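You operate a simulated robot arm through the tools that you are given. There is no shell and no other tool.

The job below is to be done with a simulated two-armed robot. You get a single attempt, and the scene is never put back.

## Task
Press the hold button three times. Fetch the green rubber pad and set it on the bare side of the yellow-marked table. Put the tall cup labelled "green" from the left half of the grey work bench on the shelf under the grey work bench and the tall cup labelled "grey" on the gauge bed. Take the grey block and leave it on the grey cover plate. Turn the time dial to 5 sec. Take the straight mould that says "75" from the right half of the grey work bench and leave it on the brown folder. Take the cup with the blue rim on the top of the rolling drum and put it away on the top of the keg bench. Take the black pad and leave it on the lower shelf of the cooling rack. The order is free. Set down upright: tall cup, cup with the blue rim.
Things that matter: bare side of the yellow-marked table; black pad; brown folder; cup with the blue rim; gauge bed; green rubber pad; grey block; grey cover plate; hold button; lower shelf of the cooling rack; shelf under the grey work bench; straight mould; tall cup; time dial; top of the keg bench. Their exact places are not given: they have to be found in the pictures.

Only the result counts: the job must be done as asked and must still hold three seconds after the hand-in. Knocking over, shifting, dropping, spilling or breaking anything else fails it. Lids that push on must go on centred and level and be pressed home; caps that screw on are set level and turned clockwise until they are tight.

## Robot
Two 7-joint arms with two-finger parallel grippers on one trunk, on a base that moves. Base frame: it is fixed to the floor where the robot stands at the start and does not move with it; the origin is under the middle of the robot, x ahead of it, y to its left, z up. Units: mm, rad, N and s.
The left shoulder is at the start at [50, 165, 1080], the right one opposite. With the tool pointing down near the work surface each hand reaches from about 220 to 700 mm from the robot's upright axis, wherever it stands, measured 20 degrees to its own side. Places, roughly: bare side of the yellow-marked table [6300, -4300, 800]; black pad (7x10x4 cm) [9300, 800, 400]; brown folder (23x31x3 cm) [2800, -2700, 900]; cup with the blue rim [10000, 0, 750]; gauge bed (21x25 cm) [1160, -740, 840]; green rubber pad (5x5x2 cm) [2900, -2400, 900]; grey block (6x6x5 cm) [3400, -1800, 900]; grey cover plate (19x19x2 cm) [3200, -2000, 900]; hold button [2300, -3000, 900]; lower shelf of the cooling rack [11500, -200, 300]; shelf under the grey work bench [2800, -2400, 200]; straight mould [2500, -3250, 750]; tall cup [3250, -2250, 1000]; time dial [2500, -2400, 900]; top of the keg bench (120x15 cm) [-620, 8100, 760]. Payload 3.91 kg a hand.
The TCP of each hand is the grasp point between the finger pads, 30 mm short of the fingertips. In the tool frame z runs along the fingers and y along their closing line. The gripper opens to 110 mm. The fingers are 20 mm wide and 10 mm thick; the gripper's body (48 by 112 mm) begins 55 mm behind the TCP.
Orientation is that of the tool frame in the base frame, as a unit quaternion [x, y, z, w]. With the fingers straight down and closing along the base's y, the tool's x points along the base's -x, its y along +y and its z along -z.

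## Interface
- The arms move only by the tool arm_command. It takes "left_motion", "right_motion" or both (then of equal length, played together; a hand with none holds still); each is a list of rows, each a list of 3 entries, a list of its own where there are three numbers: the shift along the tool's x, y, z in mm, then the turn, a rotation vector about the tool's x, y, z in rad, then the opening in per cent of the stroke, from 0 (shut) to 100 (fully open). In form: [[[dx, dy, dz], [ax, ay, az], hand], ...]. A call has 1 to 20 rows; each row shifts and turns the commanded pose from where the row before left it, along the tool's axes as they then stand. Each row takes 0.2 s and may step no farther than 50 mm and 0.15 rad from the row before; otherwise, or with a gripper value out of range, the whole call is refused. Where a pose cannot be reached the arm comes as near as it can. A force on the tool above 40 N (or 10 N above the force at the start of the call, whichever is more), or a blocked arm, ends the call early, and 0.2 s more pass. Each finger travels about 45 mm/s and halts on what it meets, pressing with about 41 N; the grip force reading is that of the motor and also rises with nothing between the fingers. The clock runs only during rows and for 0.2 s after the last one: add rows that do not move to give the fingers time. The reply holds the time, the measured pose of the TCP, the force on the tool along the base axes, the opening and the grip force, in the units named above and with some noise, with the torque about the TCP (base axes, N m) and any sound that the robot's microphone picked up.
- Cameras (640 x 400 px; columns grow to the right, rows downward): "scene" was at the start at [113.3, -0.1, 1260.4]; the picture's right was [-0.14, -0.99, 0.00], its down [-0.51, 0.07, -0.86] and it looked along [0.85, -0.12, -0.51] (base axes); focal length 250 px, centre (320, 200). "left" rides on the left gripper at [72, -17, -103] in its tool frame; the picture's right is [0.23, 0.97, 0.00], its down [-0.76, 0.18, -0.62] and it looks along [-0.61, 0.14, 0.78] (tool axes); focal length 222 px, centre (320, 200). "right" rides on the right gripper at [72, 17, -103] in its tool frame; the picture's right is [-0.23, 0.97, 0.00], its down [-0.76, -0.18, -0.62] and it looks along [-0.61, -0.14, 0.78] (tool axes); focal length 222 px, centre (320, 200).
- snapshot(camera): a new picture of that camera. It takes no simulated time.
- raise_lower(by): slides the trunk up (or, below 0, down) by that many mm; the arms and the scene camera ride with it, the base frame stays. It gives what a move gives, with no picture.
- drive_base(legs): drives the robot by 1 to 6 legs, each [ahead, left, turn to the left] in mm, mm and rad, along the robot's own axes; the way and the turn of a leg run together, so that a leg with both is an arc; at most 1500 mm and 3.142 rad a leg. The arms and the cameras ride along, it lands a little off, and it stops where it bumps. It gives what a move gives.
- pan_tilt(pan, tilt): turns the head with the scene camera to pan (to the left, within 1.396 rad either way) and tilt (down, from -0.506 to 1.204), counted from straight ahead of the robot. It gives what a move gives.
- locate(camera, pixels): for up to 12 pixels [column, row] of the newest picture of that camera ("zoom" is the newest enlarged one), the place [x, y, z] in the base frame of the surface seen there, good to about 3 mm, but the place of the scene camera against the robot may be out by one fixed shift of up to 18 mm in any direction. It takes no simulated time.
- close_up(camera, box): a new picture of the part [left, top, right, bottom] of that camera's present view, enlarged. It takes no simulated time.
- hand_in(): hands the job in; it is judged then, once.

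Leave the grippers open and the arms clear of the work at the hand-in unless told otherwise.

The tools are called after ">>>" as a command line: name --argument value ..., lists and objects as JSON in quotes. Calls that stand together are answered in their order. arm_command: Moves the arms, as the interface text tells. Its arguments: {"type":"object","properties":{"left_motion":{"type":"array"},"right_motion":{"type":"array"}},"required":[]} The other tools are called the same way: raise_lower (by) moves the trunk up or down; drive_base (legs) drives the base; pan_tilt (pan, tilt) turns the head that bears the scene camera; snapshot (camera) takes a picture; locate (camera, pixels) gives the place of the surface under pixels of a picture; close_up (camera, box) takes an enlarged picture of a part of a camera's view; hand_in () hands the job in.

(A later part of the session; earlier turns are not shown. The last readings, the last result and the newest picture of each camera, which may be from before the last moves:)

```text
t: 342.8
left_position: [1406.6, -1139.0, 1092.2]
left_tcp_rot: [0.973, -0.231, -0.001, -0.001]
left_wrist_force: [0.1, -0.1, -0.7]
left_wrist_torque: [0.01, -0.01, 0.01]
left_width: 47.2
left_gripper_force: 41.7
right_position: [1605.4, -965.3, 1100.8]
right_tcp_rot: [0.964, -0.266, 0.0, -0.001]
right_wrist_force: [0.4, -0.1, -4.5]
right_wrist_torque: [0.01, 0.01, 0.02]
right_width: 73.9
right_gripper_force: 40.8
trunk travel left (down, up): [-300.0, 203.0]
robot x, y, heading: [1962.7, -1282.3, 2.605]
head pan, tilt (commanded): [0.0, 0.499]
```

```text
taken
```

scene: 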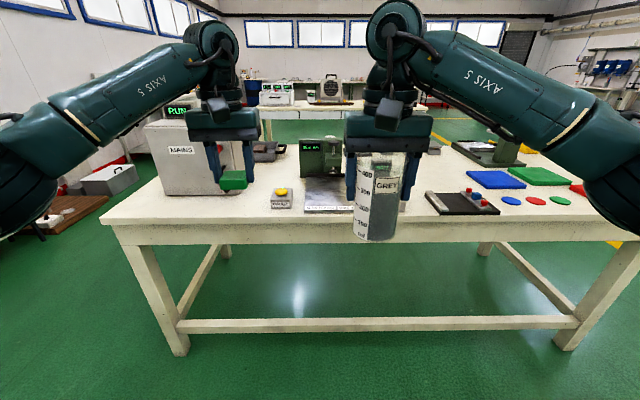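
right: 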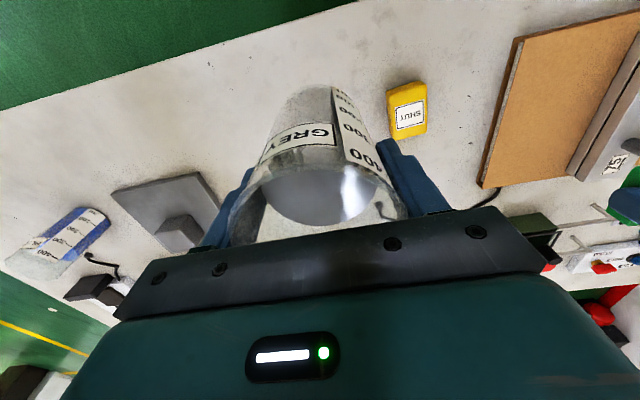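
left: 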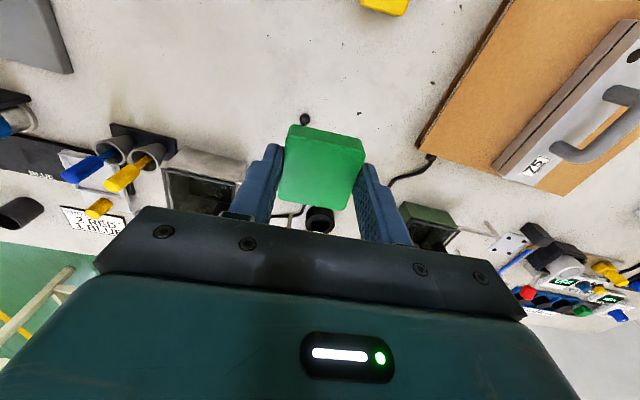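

I see candidates: a green gauge device with a light-metal bed at (325,195) and a dark tray at (465,203). Zoom and locate.

>>> close_up --camera "scene" --box '[250, 120, 520, 250]'

>>> locate --camera "scene" --pixels '[[325, 190], [310, 210], [307, 180], [340, 182], [345, 210], [460, 200], [282, 195], [430, 210], [498, 208], [320, 225], [325, 160]]'

```text
2.37 times, centred on (385, 185) of scene
```

zoom: 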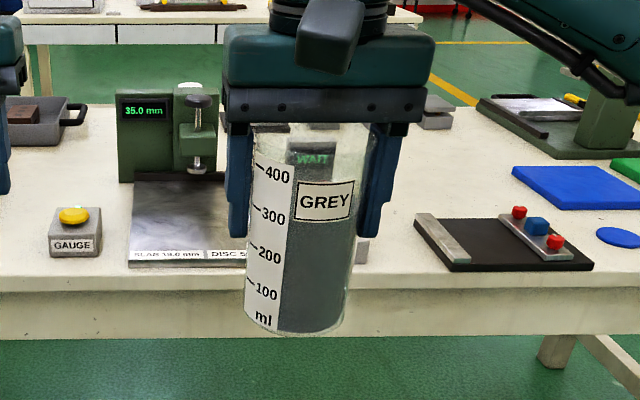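

```text
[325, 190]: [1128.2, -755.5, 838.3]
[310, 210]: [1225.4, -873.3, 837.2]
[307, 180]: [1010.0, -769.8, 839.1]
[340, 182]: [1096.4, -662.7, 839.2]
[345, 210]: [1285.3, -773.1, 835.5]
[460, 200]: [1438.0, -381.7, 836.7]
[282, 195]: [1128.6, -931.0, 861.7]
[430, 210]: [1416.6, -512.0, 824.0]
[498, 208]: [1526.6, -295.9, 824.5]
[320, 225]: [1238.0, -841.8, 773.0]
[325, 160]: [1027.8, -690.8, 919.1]
```

The gauge bed is the metal plate at ≈[1128,-755,838] with the "GAUGE" button beside it. Before approaching, check the tall MAINS box near the left hand's path.

>>> locate --camera "scene" --pixels '[[150, 128], [180, 150], [165, 110], [222, 185], [190, 190], [213, 150], [180, 108], [270, 222], [290, 120], [110, 222]]'

>>> snapshot --camera "left"

```text
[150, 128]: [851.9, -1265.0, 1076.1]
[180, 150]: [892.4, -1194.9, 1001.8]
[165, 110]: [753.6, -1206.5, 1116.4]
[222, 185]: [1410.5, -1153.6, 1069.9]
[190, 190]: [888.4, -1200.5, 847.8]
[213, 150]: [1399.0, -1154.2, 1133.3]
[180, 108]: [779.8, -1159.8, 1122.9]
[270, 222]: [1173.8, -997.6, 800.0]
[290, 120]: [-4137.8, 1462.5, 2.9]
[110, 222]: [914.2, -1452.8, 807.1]
```

```text
taken
```

left: 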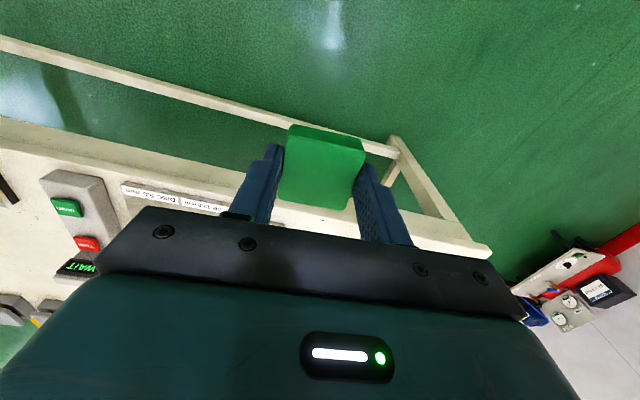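

I retract the left hand 160 mm toward the body for clearance, then drive ahead 440 mm so the cup is over the bed's near part.

>>> arm_command --left_motion '[[[40, 10, 0], [0, 0, 0], 35], [[40, 10, 0], [0, 0, 0], 35], [[40, 10, 0], [0, 0, 0], 35], [[40, 10, 0], [0, 0, 0], 35], [[0, 0, 0], [0, 0, 0], 35]]'

>>> drive_base --legs '[[380, 20, 0.013]]'

>>> pan_tilt --pan -0.2 --tilt 0.7

>>> snapshot --camera "scene"

>>> snapshot --camera "right"

```text
t: 344.0
left_position: [1531.6, -1244.3, 1092.4]
left_tcp_rot: [0.973, -0.23, 0.0, 0.0]
left_wrist_force: [-0.4, 0.0, -1.0]
left_wrist_torque: [-0.01, 0.04, 0.0]
left_width: 47.1
left_gripper_force: 40.9
right_position: [1604.2, -964.6, 1099.4]
right_tcp_rot: [0.964, -0.265, -0.001, 0.0]
right_wrist_force: [0.4, 0.4, -4.7]
right_wrist_torque: [0.01, 0.01, -0.02]
right_width: 73.8
right_gripper_force: 40.9
trunk travel left (down, up): [-300.0, 203.0]
robot x, y, heading: [1968.2, -1280.4, 2.61]
head pan, tilt (commanded): [0.0, 0.499]
```

```text
t: 346.4
left_position: [1189.4, -1076.8, 1091.7]
left_tcp_rot: [0.975, -0.224, 0.001, 0.0]
left_wrist_force: [-0.2, 0.6, -1.0]
left_wrist_torque: [-0.02, -0.04, 0.01]
left_width: 47.3
left_gripper_force: 40.7
right_position: [1260.6, -796.3, 1099.7]
right_tcp_rot: [0.966, -0.258, -0.001, -0.001]
right_wrist_force: [0.1, 0.6, -4.3]
right_wrist_torque: [-0.01, -0.02, 0.0]
right_width: 73.9
right_gripper_force: 41.0
trunk travel left (down, up): [-300.0, 203.0]
robot x, y, heading: [1623.1, -1111.7, 2.624]
head pan, tilt (commanded): [0.0, 0.499]
```

```text
t: 347.1
left_position: [1191.3, -1076.6, 1091.9]
left_tcp_rot: [0.975, -0.224, 0.0, 0.001]
left_wrist_force: [-0.2, -1.1, -0.1]
left_wrist_torque: [0.01, 0.0, 0.03]
left_width: 47.4
left_gripper_force: 41.3
right_position: [1261.0, -795.1, 1099.6]
right_tcp_rot: [0.966, -0.258, 0.0, -0.001]
right_wrist_force: [0.5, 0.3, -3.5]
right_wrist_torque: [0.0, 0.03, 0.02]
right_width: 73.7
right_gripper_force: 41.0
trunk travel left (down, up): [-300.0, 203.0]
robot x, y, heading: [1626.0, -1105.0, 2.622]
head pan, tilt (commanded): [-0.201, 0.7]
```

```text
taken
```

scene: 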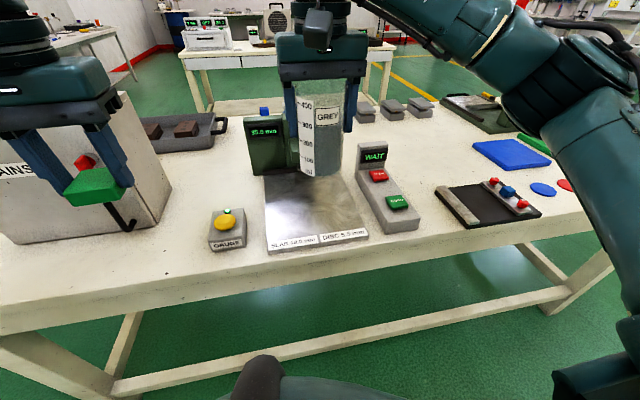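

```text
taken
```

right: 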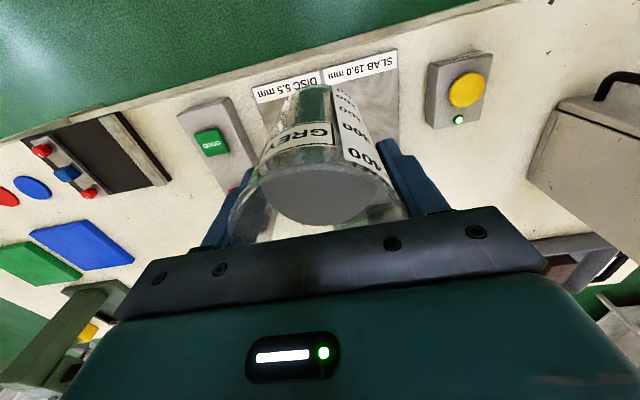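

Locate the bed's corners in both cameras.

>>> locate --camera "right" --pixels '[[254, 92], [396, 53], [397, 110], [392, 130], [262, 118], [325, 80], [205, 142], [465, 90], [440, 100], [230, 130]]'

>>> locate --camera "scene" --pixels '[[268, 248], [368, 236], [350, 190], [270, 178], [310, 210], [300, 180], [385, 190], [400, 225], [270, 150], [320, 170]]'

```text
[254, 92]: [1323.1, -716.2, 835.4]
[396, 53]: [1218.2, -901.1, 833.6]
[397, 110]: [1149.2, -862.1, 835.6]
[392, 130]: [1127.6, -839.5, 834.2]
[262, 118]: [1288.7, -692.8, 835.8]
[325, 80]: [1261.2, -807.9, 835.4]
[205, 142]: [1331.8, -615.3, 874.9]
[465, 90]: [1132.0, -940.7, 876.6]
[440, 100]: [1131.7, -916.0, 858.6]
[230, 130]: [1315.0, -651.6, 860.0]
```

```text
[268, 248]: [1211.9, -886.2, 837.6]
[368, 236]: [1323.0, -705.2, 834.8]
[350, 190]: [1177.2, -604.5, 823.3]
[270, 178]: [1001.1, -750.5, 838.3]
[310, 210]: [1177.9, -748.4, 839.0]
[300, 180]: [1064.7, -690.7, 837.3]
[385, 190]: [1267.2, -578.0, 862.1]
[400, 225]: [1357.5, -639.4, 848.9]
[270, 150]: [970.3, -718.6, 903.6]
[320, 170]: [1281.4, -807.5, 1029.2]
```

Bed spans u 1254–1504 with centre ≈[1162,-747], z≈835; the gauge device stands beyond its far edge. I'll place the cup slightly toward the near half: move ahead 85 mm and lower.

>>> arm_command --right_motion '[[[-43, 3.5, 0], [0, 0, 0], 58], [[-42, 3.5, 0], [0, 0, 0], 58], [[0, 0, 40], [0, 0, 0], 58], [[0, 0, 40], [0, 0, 0], 58], [[0, 0, 40], [0, 0, 0], 58], [[0, 0, 30], [0, 0, 0], 58], [[0, 0, 0], [0, 0, 0], 58]]'

>>> snapshot --camera "scene"

>>> snapshot --camera "right"

```text
t: 348.7
left_position: [1189.9, -1076.2, 1092.0]
left_tcp_rot: [0.975, -0.224, -0.001, -0.001]
left_wrist_force: [-0.2, 0.0, -0.2]
left_wrist_torque: [-0.02, 0.02, 0.04]
left_width: 47.4
left_gripper_force: 41.0
right_position: [1184.9, -759.4, 947.9]
right_tcp_rot: [0.966, -0.257, 0.0, 0.0]
right_wrist_force: [0.1, -0.6, -4.1]
right_wrist_torque: [0.01, 0.02, 0.01]
right_width: 74.0
right_gripper_force: 41.0
trunk travel left (down, up): [-300.0, 203.0]
robot x, y, heading: [1626.5, -1103.4, 2.624]
head pan, tilt (commanded): [-0.201, 0.7]
```

```text
taken
```

scene: 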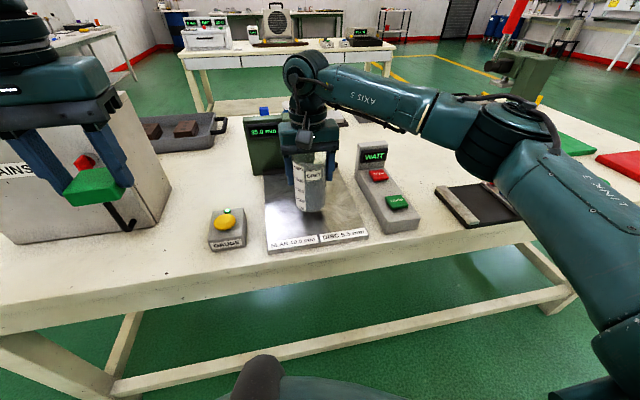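

```text
taken
```

right: 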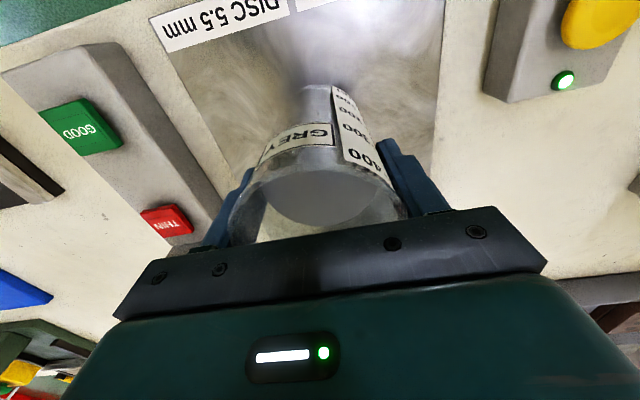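

Cup is over the bed. Lower further in small steps.

>>> arm_command --right_motion '[[[0, 0, 12], [0, 0, 0], 58], [[0, 0, 6], [0, 0, 0], 58], [[0, 0, 3], [0, 0, 0], 58], [[0, 0, 0], [0, 0, 0], 58]]'

```text
t: 349.7
left_position: [1189.6, -1077.6, 1093.4]
left_tcp_rot: [0.975, -0.224, 0.0, 0.0]
left_wrist_force: [-0.5, -0.3, -0.4]
left_wrist_torque: [0.02, -0.02, -0.01]
left_width: 47.3
left_gripper_force: 41.5
right_position: [1183.5, -758.4, 928.7]
right_tcp_rot: [0.966, -0.258, 0.0, -0.001]
right_wrist_force: [0.0, 0.0, -4.5]
right_wrist_torque: [0.01, 0.02, 0.01]
right_width: 73.9
right_gripper_force: 41.4
trunk travel left (down, up): [-300.0, 203.0]
robot x, y, heading: [1619.3, -1107.0, 2.62]
head pan, tilt (commanded): [-0.201, 0.7]
```

>>> arm_command --right_motion '[[[0, 0, 2], [0, 0, 0], 58], [[0, 0, 1.5], [0, 0, 0], 58], [[0, 0, 0], [0, 0, 0], 58]]'

```text
t: 350.5
left_position: [1190.3, -1076.5, 1092.6]
left_tcp_rot: [0.975, -0.224, 0.0, 0.0]
left_wrist_force: [0.5, -0.7, -0.4]
left_wrist_torque: [-0.01, 0.0, 0.01]
left_width: 47.5
left_gripper_force: 40.5
right_position: [1182.7, -758.5, 924.1]
right_tcp_rot: [0.966, -0.259, 0.0, -0.002]
right_wrist_force: [0.1, 0.3, -4.2]
right_wrist_torque: [0.0, 0.03, -0.03]
right_width: 73.7
right_gripper_force: 41.3
trunk travel left (down, up): [-300.0, 203.0]
robot x, y, heading: [1624.6, -1107.3, 2.622]
head pan, tilt (commanded): [-0.201, 0.7]
```

>>> arm_command --right_motion '[[[0, 0, 1.5], [0, 0, 0], 58], [[0, 0, 1.5], [0, 0, 0], 58], [[0, 0, 0], [0, 0, 0], 58]]'

```text
t: 351.3
left_position: [1190.4, -1076.7, 1093.3]
left_tcp_rot: [0.975, -0.224, 0.0, 0.0]
left_wrist_force: [0.8, 1.0, -0.3]
left_wrist_torque: [0.02, -0.02, -0.01]
left_width: 47.2
left_gripper_force: 41.4
right_position: [1184.6, -758.8, 923.9]
right_tcp_rot: [0.966, -0.258, -0.001, -0.001]
right_wrist_force: [-0.6, 0.5, -0.5]
right_wrist_torque: [-0.1, 0.11, -0.06]
right_width: 73.8
right_gripper_force: 40.6
trunk travel left (down, up): [-300.0, 203.0]
robot x, y, heading: [1620.9, -1106.5, 2.623]
head pan, tilt (commanded): [-0.201, 0.7]
```

Weight is transferred. Open and lift the hand away.

>>> arm_command --right_motion '[[[0, 0, 0.5], [0, 0, 0], 58], [[0, 0, 0], [0, 0, 0], 72], [[0, 0, 0], [0, 0, 0], 85], [[0, 0, 0], [0, 0, 0], 100], [[0, 0, 0], [0, 0, 0], 100], [[0, 0, -25], [0, 0, 0], 100], [[0, 0, -40], [0, 0, 0], 100], [[0, 0, -45], [0, 0, 0], 100], [[0, 0, -45], [0, 0, 0], 100], [[0, 0, 0], [0, 0, 0], 100]]'

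>>> snapshot --camera "scene"

>>> snapshot --camera "right"

```text
t: 353.5
left_position: [1191.0, -1076.5, 1093.6]
left_tcp_rot: [0.975, -0.224, 0.0, 0.001]
left_wrist_force: [0.2, 0.0, -0.3]
left_wrist_torque: [-0.03, 0.01, -0.03]
left_width: 47.2
left_gripper_force: 41.0
right_position: [1184.1, -759.3, 1077.6]
right_tcp_rot: [0.966, -0.257, 0.001, -0.001]
right_wrist_force: [0.2, 0.0, -0.1]
right_wrist_torque: [0.01, -0.03, 0.03]
right_width: 109.9
right_gripper_force: 0.0
trunk travel left (down, up): [-300.0, 203.0]
robot x, y, heading: [1626.0, -1109.7, 2.621]
head pan, tilt (commanded): [-0.201, 0.7]
```

```text
taken
```

scene: 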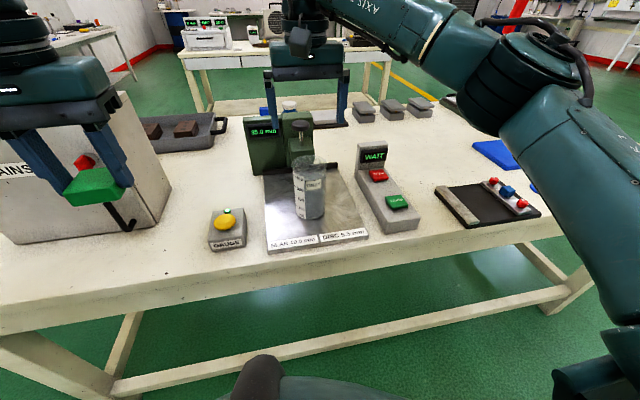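

```text
taken
```

right: 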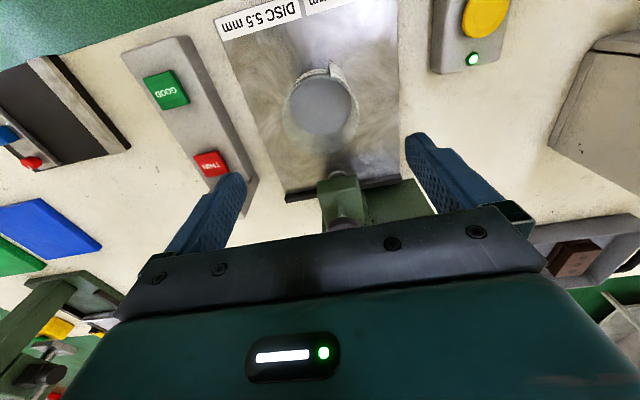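

Grey cup stands on the gauge bed. Next destination: the yellow-marked table (u≈7600, v≈-600). Back off 350 mm, sidestep right to the aisle, and turn around to face the far end.

>>> drive_base --legs '[[-350, 0, 0], [0, -800, 0], [0, -800, 0], [0, 0, -3.14]]'

>>> pan_tilt --pan 0.0 --tilt 0.2

>>> snapshot --camera "scene"

```text
t: 377.3
left_position: [3168.2, 74.0, 1092.5]
left_tcp_rot: [0.228, 0.974, 0.0, 0.0]
left_wrist_force: [0.2, -0.1, -0.7]
left_wrist_torque: [0.02, 0.03, -0.01]
left_width: 47.3
left_gripper_force: 40.4
right_position: [3172.2, -244.3, 1077.7]
right_tcp_rot: [0.261, 0.965, -0.001, 0.0]
right_wrist_force: [-0.7, -0.2, -0.1]
right_wrist_torque: [-0.01, -0.01, -0.01]
right_width: 110.3
right_gripper_force: 0.0
trunk travel left (down, up): [-300.0, 203.0]
robot x, y, heading: [2735.0, 108.7, -0.525]
head pan, tilt (commanded): [-0.201, 0.7]
```

```text
t: 378.2
left_position: [3168.2, 75.0, 1093.6]
left_tcp_rot: [0.227, 0.974, 0.0, 0.0]
left_wrist_force: [-0.2, -0.2, -0.5]
left_wrist_torque: [0.0, -0.01, 0.0]
left_width: 47.0
left_gripper_force: 40.8
right_position: [3172.6, -244.3, 1077.5]
right_tcp_rot: [0.262, 0.965, 0.0, 0.0]
right_wrist_force: [0.8, 0.5, 0.4]
right_wrist_torque: [-0.01, -0.01, -0.01]
right_width: 109.9
right_gripper_force: 0.1
trunk travel left (down, up): [-300.0, 203.0]
robot x, y, heading: [2739.1, 108.3, -0.524]
head pan, tilt (commanded): [0.0, 0.201]
```

```text
taken
```

scene: 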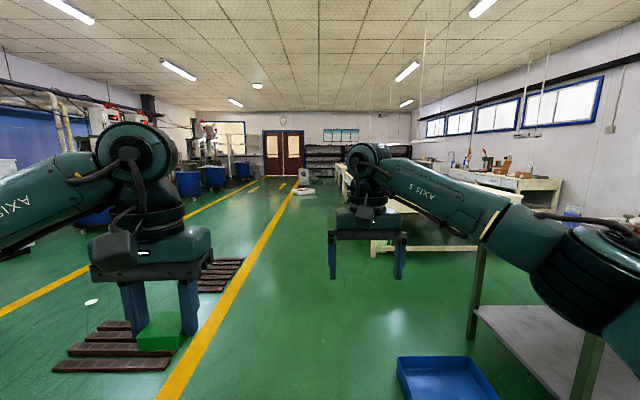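

Facing the far end. Locate floor slabs' edges, tray, slab-table corner and things ahead to plan the aisle.

>>> locate --camera "scene" --pixels '[[170, 365], [185, 340], [240, 262], [225, 285], [400, 365], [375, 250], [398, 200], [303, 185], [275, 240], [350, 170], [318, 165]]'

>>> close_up --camera "scene" --box '[160, 100, 480, 260]'

```text
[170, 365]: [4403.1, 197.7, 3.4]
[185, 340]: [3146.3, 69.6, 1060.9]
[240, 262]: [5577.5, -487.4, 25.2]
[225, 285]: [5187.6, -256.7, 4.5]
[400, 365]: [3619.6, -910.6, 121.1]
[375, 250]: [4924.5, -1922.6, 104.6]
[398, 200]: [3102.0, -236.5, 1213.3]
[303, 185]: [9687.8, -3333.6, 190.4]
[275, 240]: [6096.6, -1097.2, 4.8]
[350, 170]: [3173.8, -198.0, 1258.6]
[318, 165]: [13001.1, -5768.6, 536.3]
```

```text
2.00 times, centred on (320, 180) of scene
```

zoom: 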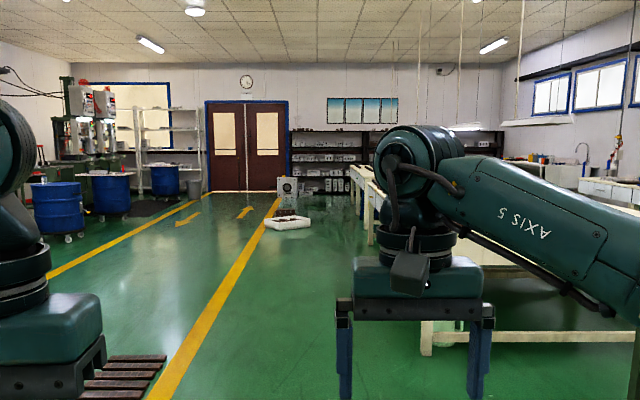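

Aisle v≈1450 is free (slabs at v≥2300, slab table's end at v≈800). Drive forward 2800 mm and look right.

>>> drive_base --legs '[[1400, 0, 0.003], [1400, 0, 0]]'

>>> pan_tilt --pan -0.9 --tilt 0.35

>>> snapshot --camera "scene"

>>> pan_tilt --pan 0.0 --tilt 0.25

>>> snapshot --camera "scene"

```text
t: 391.7
left_position: [5542.7, -1380.8, 1093.4]
left_tcp_rot: [0.243, 0.97, 0.0, 0.0]
left_wrist_force: [0.2, -0.2, -1.1]
left_wrist_torque: [0.0, -0.02, -0.02]
left_width: 47.3
left_gripper_force: 41.6
right_position: [5535.1, -1699.2, 1076.7]
right_tcp_rot: [0.276, 0.961, 0.0, -0.001]
right_wrist_force: [-0.4, -0.6, -0.1]
right_wrist_torque: [-0.03, -0.01, 0.0]
right_width: 110.1
right_gripper_force: 0.0
trunk travel left (down, up): [-300.0, 203.0]
robot x, y, heading: [5109.5, -1334.4, -0.553]
head pan, tilt (commanded): [0.0, 0.201]
```

```text
t: 392.9
left_position: [5541.9, -1378.9, 1093.6]
left_tcp_rot: [0.243, 0.97, 0.0, 0.0]
left_wrist_force: [-0.7, 0.0, 0.5]
left_wrist_torque: [0.0, 0.02, 0.02]
left_width: 47.6
left_gripper_force: 41.3
right_position: [5537.6, -1699.2, 1078.7]
right_tcp_rot: [0.276, 0.961, -0.001, 0.0]
right_wrist_force: [-0.8, 0.8, -0.1]
right_wrist_torque: [-0.01, 0.0, 0.0]
right_width: 110.1
right_gripper_force: 0.1
trunk travel left (down, up): [-300.0, 203.0]
robot x, y, heading: [5114.0, -1328.7, -0.562]
head pan, tilt (commanded): [-0.901, 0.351]
```

```text
taken
```

scene: 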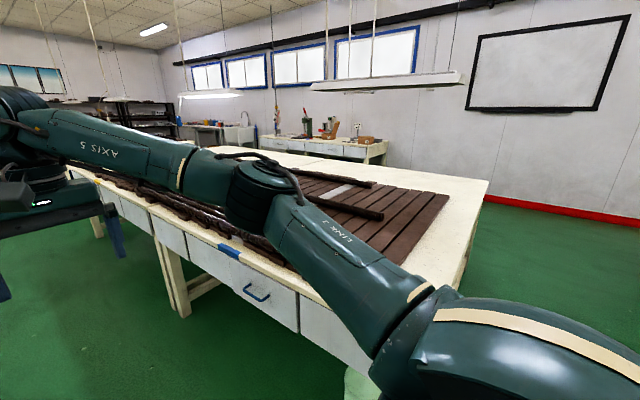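

```text
t: 394.1
left_position: [5542.6, -1380.6, 1092.5]
left_tcp_rot: [0.243, 0.97, -0.001, -0.001]
left_wrist_force: [-0.2, -0.5, -0.6]
left_wrist_torque: [0.02, 0.0, -0.03]
left_width: 47.5
left_gripper_force: 41.3
right_position: [5536.7, -1699.3, 1077.5]
right_tcp_rot: [0.277, 0.961, -0.001, 0.0]
right_wrist_force: [0.5, -0.1, 0.2]
right_wrist_torque: [-0.04, 0.02, 0.0]
right_width: 110.1
right_gripper_force: 0.1
trunk travel left (down, up): [-300.0, 203.0]
robot x, y, heading: [5107.5, -1334.2, -0.555]
head pan, tilt (commanded): [0.0, 0.25]
```

```text
taken
```

scene: 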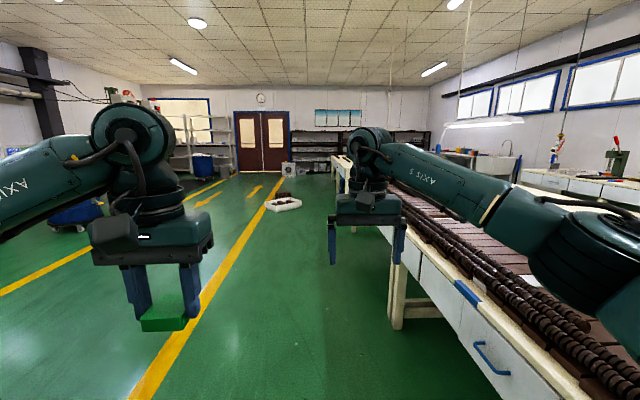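

The nearby table carries blue marks. Correct heading, shift left 100 mm, and go 2000 mm further to find the yellow-marked table.

>>> drive_base --legs '[[0, 100, 0.035], [1000, 0, 0], [1000, 0, 0]]'

>>> pan_tilt --pan -0.8 --tilt 0.35

>>> snapshot --camera "scene"

>>> pan_tilt --pan -1.396 --tilt 0.35

>>> snapshot --camera "scene"

>>> pan_tilt --pan 0.6 --tilt 0.3

>>> snapshot --camera "scene"

```text
t: 405.0
left_position: [7294.8, -2256.0, 1092.3]
left_tcp_rot: [0.225, 0.974, 0.0, 0.0]
left_wrist_force: [-0.2, 0.4, -1.2]
left_wrist_torque: [-0.03, -0.03, -0.01]
left_width: 47.3
left_gripper_force: 40.9
right_position: [7299.9, -2574.8, 1077.4]
right_tcp_rot: [0.26, 0.966, -0.001, 0.0]
right_wrist_force: [-1.1, -0.3, -0.2]
right_wrist_torque: [-0.01, -0.03, 0.04]
right_width: 110.1
right_gripper_force: 0.1
trunk travel left (down, up): [-300.0, 203.0]
robot x, y, heading: [6860.6, -2224.6, -0.521]
head pan, tilt (commanded): [0.0, 0.25]
```

```text
t: 406.2
left_position: [7293.9, -2255.7, 1093.2]
left_tcp_rot: [0.226, 0.974, 0.0, 0.0]
left_wrist_force: [-0.6, -0.2, -0.5]
left_wrist_torque: [0.01, -0.02, 0.03]
left_width: 47.1
left_gripper_force: 41.2
right_position: [7299.2, -2575.2, 1077.8]
right_tcp_rot: [0.26, 0.966, -0.001, 0.0]
right_wrist_force: [-0.1, -0.1, -1.4]
right_wrist_torque: [0.03, -0.01, -0.01]
right_width: 109.9
right_gripper_force: 0.1
trunk travel left (down, up): [-300.0, 203.0]
robot x, y, heading: [6864.1, -2221.4, -0.522]
head pan, tilt (commanded): [-0.799, 0.351]
```

```text
taken
```

scene: 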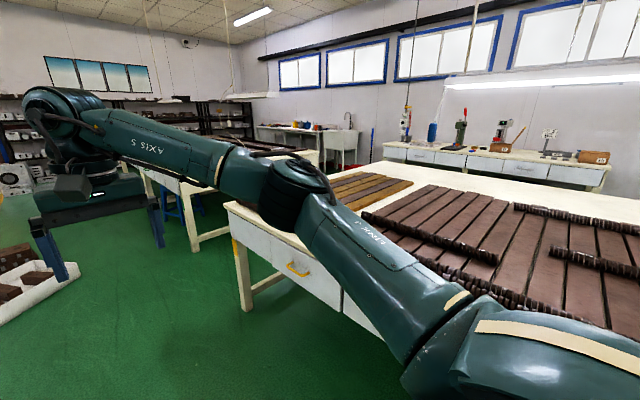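

```text
t: 407.2
left_position: [7292.8, -2255.9, 1092.9]
left_tcp_rot: [0.226, 0.974, 0.0, 0.001]
left_wrist_force: [-0.9, -1.0, -1.5]
left_wrist_torque: [-0.05, -0.02, 0.0]
left_width: 47.2
left_gripper_force: 41.0
right_position: [7299.6, -2574.4, 1076.5]
right_tcp_rot: [0.26, 0.966, -0.001, 0.0]
right_wrist_force: [-0.8, 0.0, 0.1]
right_wrist_torque: [-0.01, 0.02, -0.01]
right_width: 109.9
right_gripper_force: 0.0
trunk travel left (down, up): [-300.0, 203.0]
robot x, y, heading: [6858.6, -2222.9, -0.525]
head pan, tilt (commanded): [-1.396, 0.351]
```

```text
taken
```

scene: 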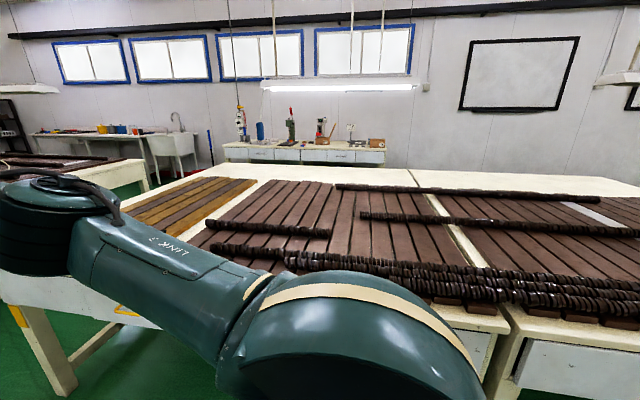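

```text
t: 409.1
left_position: [7293.5, -2256.5, 1093.3]
left_tcp_rot: [0.226, 0.974, -0.001, 0.0]
left_wrist_force: [0.1, 0.0, -0.9]
left_wrist_torque: [-0.03, 0.03, -0.01]
left_width: 47.5
left_gripper_force: 41.1
right_position: [7299.6, -2574.1, 1077.2]
right_tcp_rot: [0.26, 0.966, -0.001, -0.001]
right_wrist_force: [0.0, -0.4, -0.1]
right_wrist_torque: [0.0, 0.01, -0.01]
right_width: 109.9
right_gripper_force: 0.0
trunk travel left (down, up): [-300.0, 203.0]
robot x, y, heading: [6865.6, -2225.2, -0.524]
head pan, tilt (commanded): [0.6, 0.3]
```

```text
taken
```

scene: 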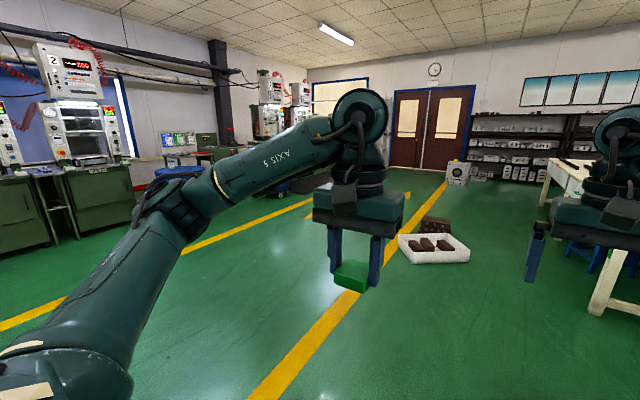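

The second slab table has yellow handle/tape — that's the yellow-marked table; its bare side is the far (wall) side. Locate table extents.

>>> pan_tilt --pan -0.8 --tilt 0.35

>>> snapshot --camera "scene"

>>> locate --camera "scene" --pixels '[[232, 206], [372, 183], [390, 165], [635, 205], [600, 200], [500, 178], [560, 240], [298, 268], [400, 178], [180, 190], [330, 152], [600, 165]]'

>>> pan_tilt --pan -1.396 --tilt 0.35

>>> snapshot --camera "scene"

>>> locate --camera "scene" --pixels '[[255, 180], [330, 180], [420, 172], [540, 180], [440, 250], [470, 265], [500, 185], [385, 168], [220, 172], [460, 240], [630, 185]]'

```text
t: 410.6
left_position: [7292.8, -2255.1, 1093.6]
left_tcp_rot: [0.226, 0.974, -0.001, 0.0]
left_wrist_force: [0.0, -0.4, -0.3]
left_wrist_torque: [-0.01, -0.02, -0.03]
left_width: 47.0
left_gripper_force: 41.0
right_position: [7299.3, -2574.1, 1078.0]
right_tcp_rot: [0.258, 0.966, 0.0, -0.001]
right_wrist_force: [-0.4, -0.2, 0.1]
right_wrist_torque: [-0.02, -0.02, 0.0]
right_width: 109.8
right_gripper_force: 0.1
trunk travel left (down, up): [-300.0, 203.0]
robot x, y, heading: [6860.6, -2225.8, -0.518]
head pan, tilt (commanded): [-0.799, 0.351]
```

```text
taken
```

scene: 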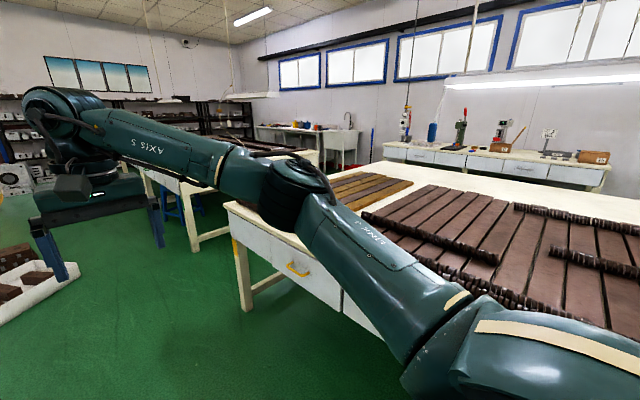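

```text
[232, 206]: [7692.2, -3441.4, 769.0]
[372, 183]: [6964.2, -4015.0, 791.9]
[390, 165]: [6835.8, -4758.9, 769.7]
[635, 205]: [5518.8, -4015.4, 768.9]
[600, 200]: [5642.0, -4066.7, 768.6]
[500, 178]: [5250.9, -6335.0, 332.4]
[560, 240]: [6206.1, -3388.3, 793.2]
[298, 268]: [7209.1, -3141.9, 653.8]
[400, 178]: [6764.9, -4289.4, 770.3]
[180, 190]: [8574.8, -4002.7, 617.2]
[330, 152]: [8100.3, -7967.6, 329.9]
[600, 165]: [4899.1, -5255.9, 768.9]
```

```text
t: 411.6
left_position: [7293.1, -2255.8, 1093.6]
left_tcp_rot: [0.226, 0.974, -0.001, -0.001]
left_wrist_force: [-0.1, -0.8, -0.7]
left_wrist_torque: [0.0, -0.01, 0.0]
left_width: 47.3
left_gripper_force: 41.4
right_position: [7299.3, -2574.4, 1077.6]
right_tcp_rot: [0.26, 0.966, -0.001, 0.001]
right_wrist_force: [-0.5, 0.6, -0.7]
right_wrist_torque: [-0.02, -0.02, -0.01]
right_width: 110.0
right_gripper_force: 0.1
trunk travel left (down, up): [-300.0, 203.0]
robot x, y, heading: [6862.8, -2228.4, -0.521]
head pan, tilt (commanded): [-1.396, 0.351]
```

```text
taken
```

scene: 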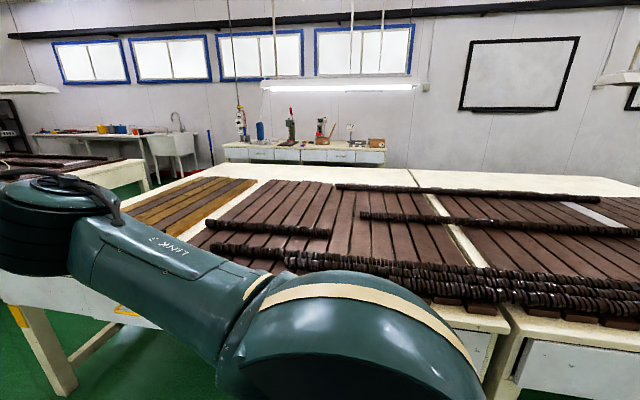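

```text
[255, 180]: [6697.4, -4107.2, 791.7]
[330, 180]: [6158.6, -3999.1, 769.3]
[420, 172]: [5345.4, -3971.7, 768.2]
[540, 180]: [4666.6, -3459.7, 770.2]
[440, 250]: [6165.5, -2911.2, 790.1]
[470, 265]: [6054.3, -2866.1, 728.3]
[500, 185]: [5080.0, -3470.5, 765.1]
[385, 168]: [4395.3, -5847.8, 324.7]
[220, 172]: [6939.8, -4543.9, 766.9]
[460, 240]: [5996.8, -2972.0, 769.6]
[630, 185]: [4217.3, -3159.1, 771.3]
```

Yellow table spans u≈6690–8386, v≈-760…833; bare strip is on its wall side. Next table starts at u≈9430. I'll drive ahead 1600 mm and check the gap between the tables.

>>> drive_base --legs '[[1000, 0, 0], [700, 0, 0]]'

>>> pan_tilt --pan -1.0 --tilt 0.5

>>> snapshot --camera "scene"

>>> locate --camera "scene" --pixels '[[150, 200], [200, 230], [300, 200], [400, 180], [500, 250], [250, 160], [350, 150], [450, 200]]'

```text
t: 420.3
left_position: [8755.0, -3143.7, 1092.8]
left_tcp_rot: [0.237, 0.972, 0.0, 0.0]
left_wrist_force: [0.5, -0.5, -0.5]
left_wrist_torque: [0.02, 0.0, -0.01]
left_width: 47.6
left_gripper_force: 40.9
right_position: [8754.8, -3462.9, 1076.3]
right_tcp_rot: [0.27, 0.963, -0.001, -0.001]
right_wrist_force: [0.3, -1.2, -0.9]
right_wrist_torque: [0.0, 0.0, -0.02]
right_width: 109.8
right_gripper_force: 0.0
trunk travel left (down, up): [-300.0, 203.0]
robot x, y, heading: [8323.6, -3099.9, -0.55]
head pan, tilt (commanded): [-1.396, 0.351]
```

```text
t: 421.1
left_position: [8757.9, -3144.1, 1092.6]
left_tcp_rot: [0.238, 0.971, 0.0, 0.0]
left_wrist_force: [0.2, -0.8, -0.6]
left_wrist_torque: [0.0, 0.03, 0.03]
left_width: 47.2
left_gripper_force: 41.4
right_position: [8754.3, -3461.7, 1077.0]
right_tcp_rot: [0.27, 0.963, -0.001, 0.0]
right_wrist_force: [-0.1, -0.1, -0.2]
right_wrist_torque: [-0.03, 0.02, 0.02]
right_width: 110.2
right_gripper_force: 0.0
trunk travel left (down, up): [-300.0, 203.0]
robot x, y, heading: [8327.4, -3102.4, -0.547]
head pan, tilt (commanded): [-1.0, 0.499]
```

```text
taken
```

scene: 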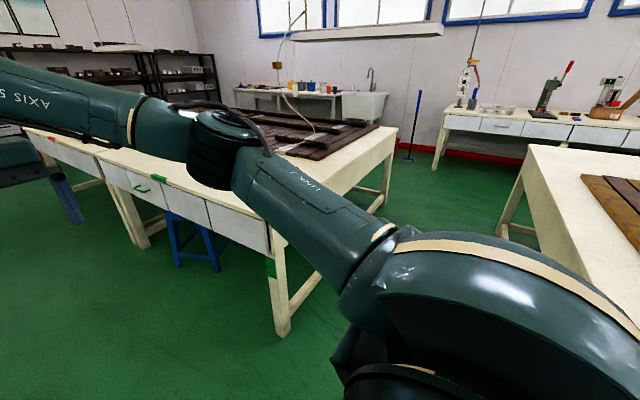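

```text
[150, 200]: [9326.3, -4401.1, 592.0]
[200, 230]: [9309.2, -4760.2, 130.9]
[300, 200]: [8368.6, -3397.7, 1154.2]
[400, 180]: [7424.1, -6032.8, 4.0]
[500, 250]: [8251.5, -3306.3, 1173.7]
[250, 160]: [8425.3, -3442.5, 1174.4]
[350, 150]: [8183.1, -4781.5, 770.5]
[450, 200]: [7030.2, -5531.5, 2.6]
```

>>> locate --camera "scene" --pixels '[[280, 325], [270, 245], [393, 135], [382, 195], [525, 150], [510, 210], [600, 340], [440, 120], [600, 125], [436, 160]]'

```text
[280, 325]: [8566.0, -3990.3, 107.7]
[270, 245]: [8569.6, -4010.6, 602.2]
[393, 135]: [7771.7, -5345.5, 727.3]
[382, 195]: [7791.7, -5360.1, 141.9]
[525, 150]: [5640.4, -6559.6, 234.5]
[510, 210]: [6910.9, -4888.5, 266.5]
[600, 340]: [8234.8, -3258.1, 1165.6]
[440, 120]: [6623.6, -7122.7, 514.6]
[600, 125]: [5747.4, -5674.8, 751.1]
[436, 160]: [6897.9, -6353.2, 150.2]
```

Gap between yellow table (u≤8440) and green-marked table (u≥9380) is ~940 mm. Centre myself at u≈8910 with heading −0.52, then sidestep right partway.

>>> drive_base --legs '[[140, 0, 0.028]]'

>>> drive_base --legs '[[0, -700, 0]]'

>>> pan_tilt --pan -1.3 --tilt 0.5

>>> snapshot --camera "scene"

```text
t: 422.5
left_position: [8877.2, -3205.1, 1093.7]
left_tcp_rot: [0.226, 0.974, 0.0, 0.001]
left_wrist_force: [0.2, 0.1, -0.1]
left_wrist_torque: [0.01, -0.02, -0.03]
left_width: 47.7
left_gripper_force: 40.6
right_position: [8884.0, -3522.9, 1075.9]
right_tcp_rot: [0.259, 0.966, -0.001, 0.0]
right_wrist_force: [1.0, 0.6, 0.6]
right_wrist_torque: [-0.02, 0.04, -0.01]
right_width: 110.2
right_gripper_force: 0.0
trunk travel left (down, up): [-300.0, 203.0]
robot x, y, heading: [8441.3, -3173.0, -0.522]
head pan, tilt (commanded): [-1.0, 0.499]
```

```text
t: 428.9
left_position: [8535.4, -3799.8, 1093.8]
left_tcp_rot: [0.223, 0.975, 0.0, 0.0]
left_wrist_force: [-1.1, -0.3, -0.7]
left_wrist_torque: [-0.02, -0.02, -0.01]
left_width: 47.2
left_gripper_force: 40.8
right_position: [8543.2, -4118.7, 1076.8]
right_tcp_rot: [0.256, 0.967, 0.0, 0.001]
right_wrist_force: [-1.1, 0.9, 0.2]
right_wrist_torque: [0.02, -0.01, -0.01]
right_width: 109.8
right_gripper_force: 0.0
trunk travel left (down, up): [-300.0, 203.0]
robot x, y, heading: [8101.2, -3768.8, -0.515]
head pan, tilt (commanded): [-1.0, 0.499]
```

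```text
t: 429.8
left_position: [8535.3, -3800.6, 1092.5]
left_tcp_rot: [0.223, 0.975, 0.0, 0.0]
left_wrist_force: [-0.6, 0.1, -0.4]
left_wrist_torque: [0.0, 0.0, 0.01]
left_width: 47.3
left_gripper_force: 41.0
right_position: [8543.6, -4118.3, 1079.3]
right_tcp_rot: [0.256, 0.967, -0.001, 0.0]
right_wrist_force: [0.5, 1.3, -0.5]
right_wrist_torque: [-0.04, 0.0, 0.0]
right_width: 109.9
right_gripper_force: 0.0
trunk travel left (down, up): [-300.0, 203.0]
robot x, y, heading: [8100.1, -3768.1, -0.513]
head pan, tilt (commanded): [-1.3, 0.499]
```

```text
taken
```

scene: 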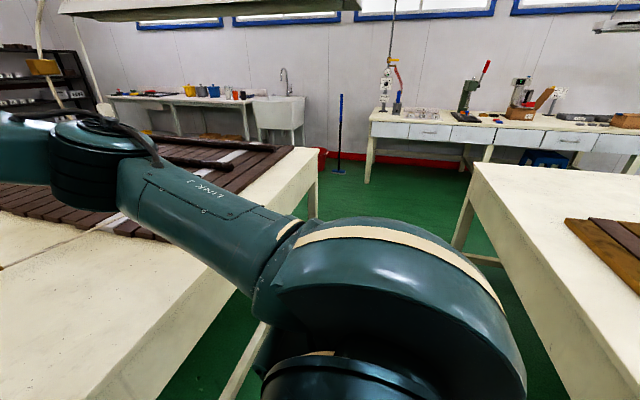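

Clear passage. Continue sidestepping right ~1900 mm to the wall-side aisle.

>>> drive_base --legs '[[0, -950, -0.006]]'

>>> drive_base --legs '[[0, -980, 0]]'

>>> pan_tilt --pan -1.3 --tilt 0.4

>>> snapshot --camera "scene"

```text
t: 434.9
left_position: [8260.1, -4275.8, 1091.9]
left_tcp_rot: [0.227, 0.974, -0.003, 0.001]
left_wrist_force: [-0.6, 0.2, -0.5]
left_wrist_torque: [-0.01, -0.03, -0.02]
left_width: 47.4
left_gripper_force: 41.3
right_position: [8264.3, -4595.3, 1080.0]
right_tcp_rot: [0.26, 0.966, -0.005, 0.001]
right_wrist_force: [0.0, 0.0, 0.4]
right_wrist_torque: [-0.04, 0.02, 0.02]
right_width: 109.9
right_gripper_force: 0.0
trunk travel left (down, up): [-300.0, 203.0]
robot x, y, heading: [7826.6, -4251.5, -0.52]
head pan, tilt (commanded): [-1.3, 0.499]
stopped in leg 1: the robot was blocked; the commanded pose is now the measured one
```

```text
t: 435.9
left_position: [8258.5, -4277.5, 1092.8]
left_tcp_rot: [0.227, 0.974, -0.004, 0.0]
left_wrist_force: [0.1, -0.5, -1.2]
left_wrist_torque: [-0.02, -0.03, -0.01]
left_width: 47.3
left_gripper_force: 41.1
right_position: [8263.2, -4595.3, 1080.1]
right_tcp_rot: [0.26, 0.966, -0.007, 0.001]
right_wrist_force: [0.4, -0.2, -0.4]
right_wrist_torque: [0.0, -0.03, 0.01]
right_width: 110.1
right_gripper_force: 0.0
trunk travel left (down, up): [-300.0, 203.0]
robot x, y, heading: [7828.1, -4253.8, -0.525]
head pan, tilt (commanded): [-1.3, 0.499]
stopped in leg 1: the robot was blocked; the commanded pose is now the measured one
```

```text
t: 436.5
left_position: [8258.1, -4280.9, 1092.0]
left_tcp_rot: [0.227, 0.974, -0.002, 0.0]
left_wrist_force: [0.0, 0.0, -0.7]
left_wrist_torque: [0.01, 0.02, -0.01]
left_width: 47.3
left_gripper_force: 40.7
right_position: [8262.5, -4600.3, 1080.5]
right_tcp_rot: [0.26, 0.966, -0.003, 0.0]
right_wrist_force: [0.4, 0.2, 0.3]
right_wrist_torque: [-0.02, -0.02, 0.03]
right_width: 110.1
right_gripper_force: 0.1
trunk travel left (down, up): [-300.0, 203.0]
robot x, y, heading: [7825.3, -4248.4, -0.525]
head pan, tilt (commanded): [-1.3, 0.4]
```

```text
taken
```

scene: 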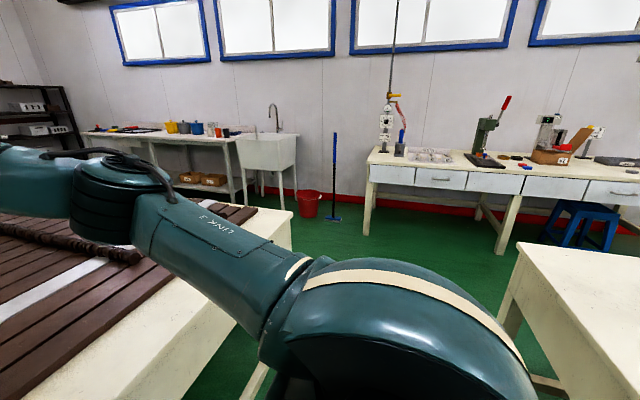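

The robot was blocked. Look around toward the right hand and above to see what it touched.

>>> pan_tilt --pan -0.4 --tilt 0.2

>>> snapshot --camera "scene"

>>> snapshot --camera "right"

>>> pan_tilt --pan 0.5 --tilt 0.3

>>> snapshot --camera "scene"

```text
t: 437.7
left_position: [8257.7, -4285.6, 1092.6]
left_tcp_rot: [0.227, 0.974, -0.001, 0.0]
left_wrist_force: [0.5, -0.2, -1.3]
left_wrist_torque: [-0.02, 0.02, 0.0]
left_width: 47.2
left_gripper_force: 40.3
right_position: [8263.2, -4603.1, 1077.6]
right_tcp_rot: [0.26, 0.966, -0.001, 0.0]
right_wrist_force: [0.1, 0.0, 0.8]
right_wrist_torque: [-0.01, 0.02, -0.02]
right_width: 110.1
right_gripper_force: 0.1
trunk travel left (down, up): [-300.0, 203.0]
robot x, y, heading: [7823.5, -4249.2, -0.525]
head pan, tilt (commanded): [-0.4, 0.201]
```

```text
taken
```

scene: 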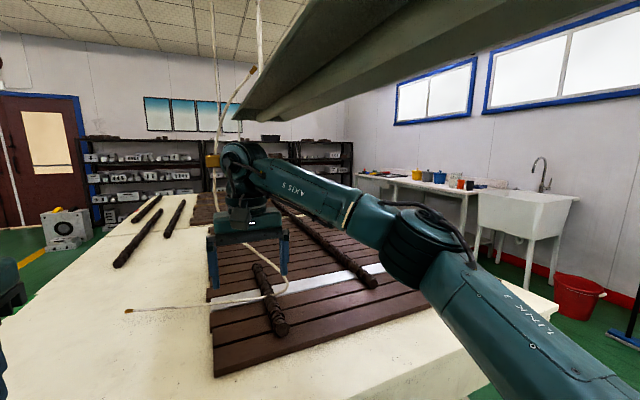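

```text
taken
```

right: 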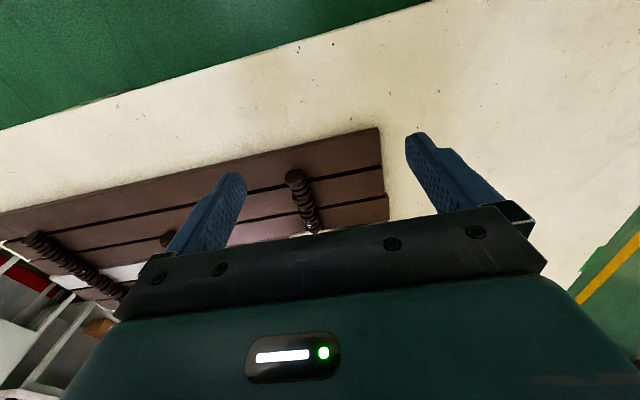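

```text
t: 438.9
left_position: [8257.1, -4285.6, 1093.1]
left_tcp_rot: [0.227, 0.974, 0.001, 0.001]
left_wrist_force: [-0.2, -0.4, 0.2]
left_wrist_torque: [-0.01, 0.0, 0.0]
left_width: 47.3
left_gripper_force: 41.3
right_position: [8261.6, -4603.7, 1077.6]
right_tcp_rot: [0.261, 0.965, -0.002, 0.0]
right_wrist_force: [-0.1, -0.6, -0.1]
right_wrist_torque: [0.02, 0.0, 0.0]
right_width: 110.0
right_gripper_force: 0.1
trunk travel left (down, up): [-300.0, 203.0]
robot x, y, heading: [7820.9, -4253.7, -0.523]
head pan, tilt (commanded): [0.499, 0.3]
```

```text
taken
```

scene: 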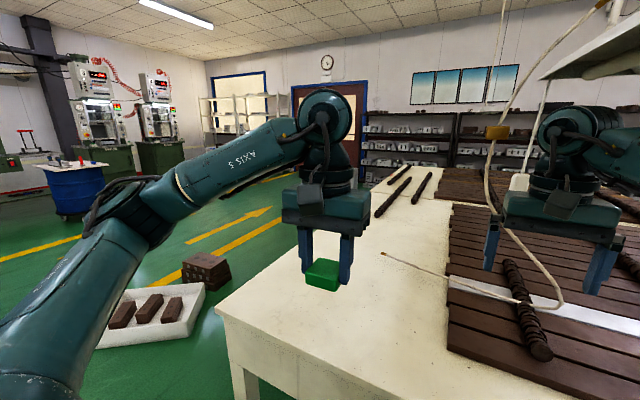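

A hanging lamp canopy is right above/near the head – likely what blocked. Locate its lower edge.

>>> pan_tilt --pan -0.9 --tilt -0.1

>>> snapshot --camera "scene"

>>> locate --camera "scene" --pixels '[[100, 130], [200, 100], [300, 80], [400, 80], [500, 60], [600, 50], [60, 180], [300, 150], [400, 150]]'

```text
t: 440.5
left_position: [8257.1, -4286.0, 1093.2]
left_tcp_rot: [0.228, 0.974, 0.001, 0.0]
left_wrist_force: [0.4, -0.3, -1.1]
left_wrist_torque: [0.02, -0.02, -0.03]
left_width: 47.2
left_gripper_force: 40.9
right_position: [8262.5, -4604.4, 1076.6]
right_tcp_rot: [0.26, 0.966, -0.001, 0.0]
right_wrist_force: [-0.3, 0.5, -0.4]
right_wrist_torque: [-0.01, -0.03, 0.02]
right_width: 110.2
right_gripper_force: 0.1
trunk travel left (down, up): [-300.0, 203.0]
robot x, y, heading: [7825.7, -4246.1, -0.524]
head pan, tilt (commanded): [-0.901, -0.099]
```

```text
taken
```

scene: 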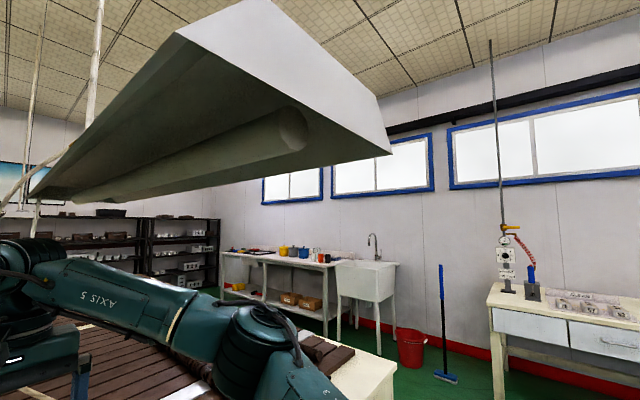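

```text
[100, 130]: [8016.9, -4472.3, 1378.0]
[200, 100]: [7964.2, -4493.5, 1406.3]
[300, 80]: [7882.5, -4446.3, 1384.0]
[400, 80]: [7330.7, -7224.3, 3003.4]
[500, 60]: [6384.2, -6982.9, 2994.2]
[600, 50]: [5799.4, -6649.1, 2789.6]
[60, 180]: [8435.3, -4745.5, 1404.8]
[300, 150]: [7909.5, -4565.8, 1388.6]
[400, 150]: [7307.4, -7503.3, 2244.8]
```

The lamp hangs at z≈1370 with its end at u≈9030; my head touched it. First ease back left 60 mm, then locate the hanging hose too.

>>> drive_base --legs '[[0, 80, 0]]'

>>> pan_tilt --pan 0.2 --tilt 0.2

>>> snapshot --camera "scene"

```text
t: 441.8
left_position: [8297.5, -4215.8, 1093.3]
left_tcp_rot: [0.227, 0.974, 0.0, 0.0]
left_wrist_force: [0.9, -0.4, -0.8]
left_wrist_torque: [-0.03, 0.01, 0.0]
left_width: 47.5
left_gripper_force: 40.4
right_position: [8300.9, -4534.2, 1076.8]
right_tcp_rot: [0.262, 0.965, -0.002, 0.0]
right_wrist_force: [0.0, 0.1, -0.2]
right_wrist_torque: [-0.02, 0.01, 0.0]
right_width: 110.1
right_gripper_force: 0.2
trunk travel left (down, up): [-300.0, 203.0]
robot x, y, heading: [7866.4, -4185.5, -0.524]
head pan, tilt (commanded): [-0.901, -0.099]
```

```text
t: 443.2
left_position: [8297.2, -4215.5, 1093.9]
left_tcp_rot: [0.227, 0.974, -0.001, 0.0]
left_wrist_force: [-0.5, -0.5, -0.1]
left_wrist_torque: [0.02, 0.03, -0.04]
left_width: 47.4
left_gripper_force: 40.9
right_position: [8301.8, -4535.4, 1077.6]
right_tcp_rot: [0.261, 0.965, -0.001, 0.001]
right_wrist_force: [0.2, 0.4, -0.2]
right_wrist_torque: [0.02, -0.01, 0.01]
right_width: 110.1
right_gripper_force: 0.1
trunk travel left (down, up): [-300.0, 203.0]
robot x, y, heading: [7867.1, -4182.9, -0.522]
head pan, tilt (commanded): [0.201, 0.201]
```

```text
taken
```

scene: 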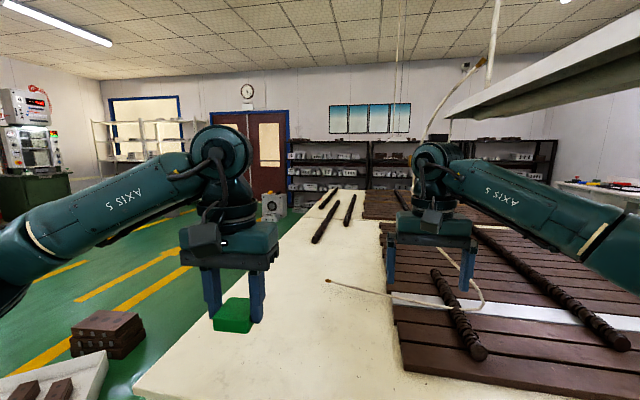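

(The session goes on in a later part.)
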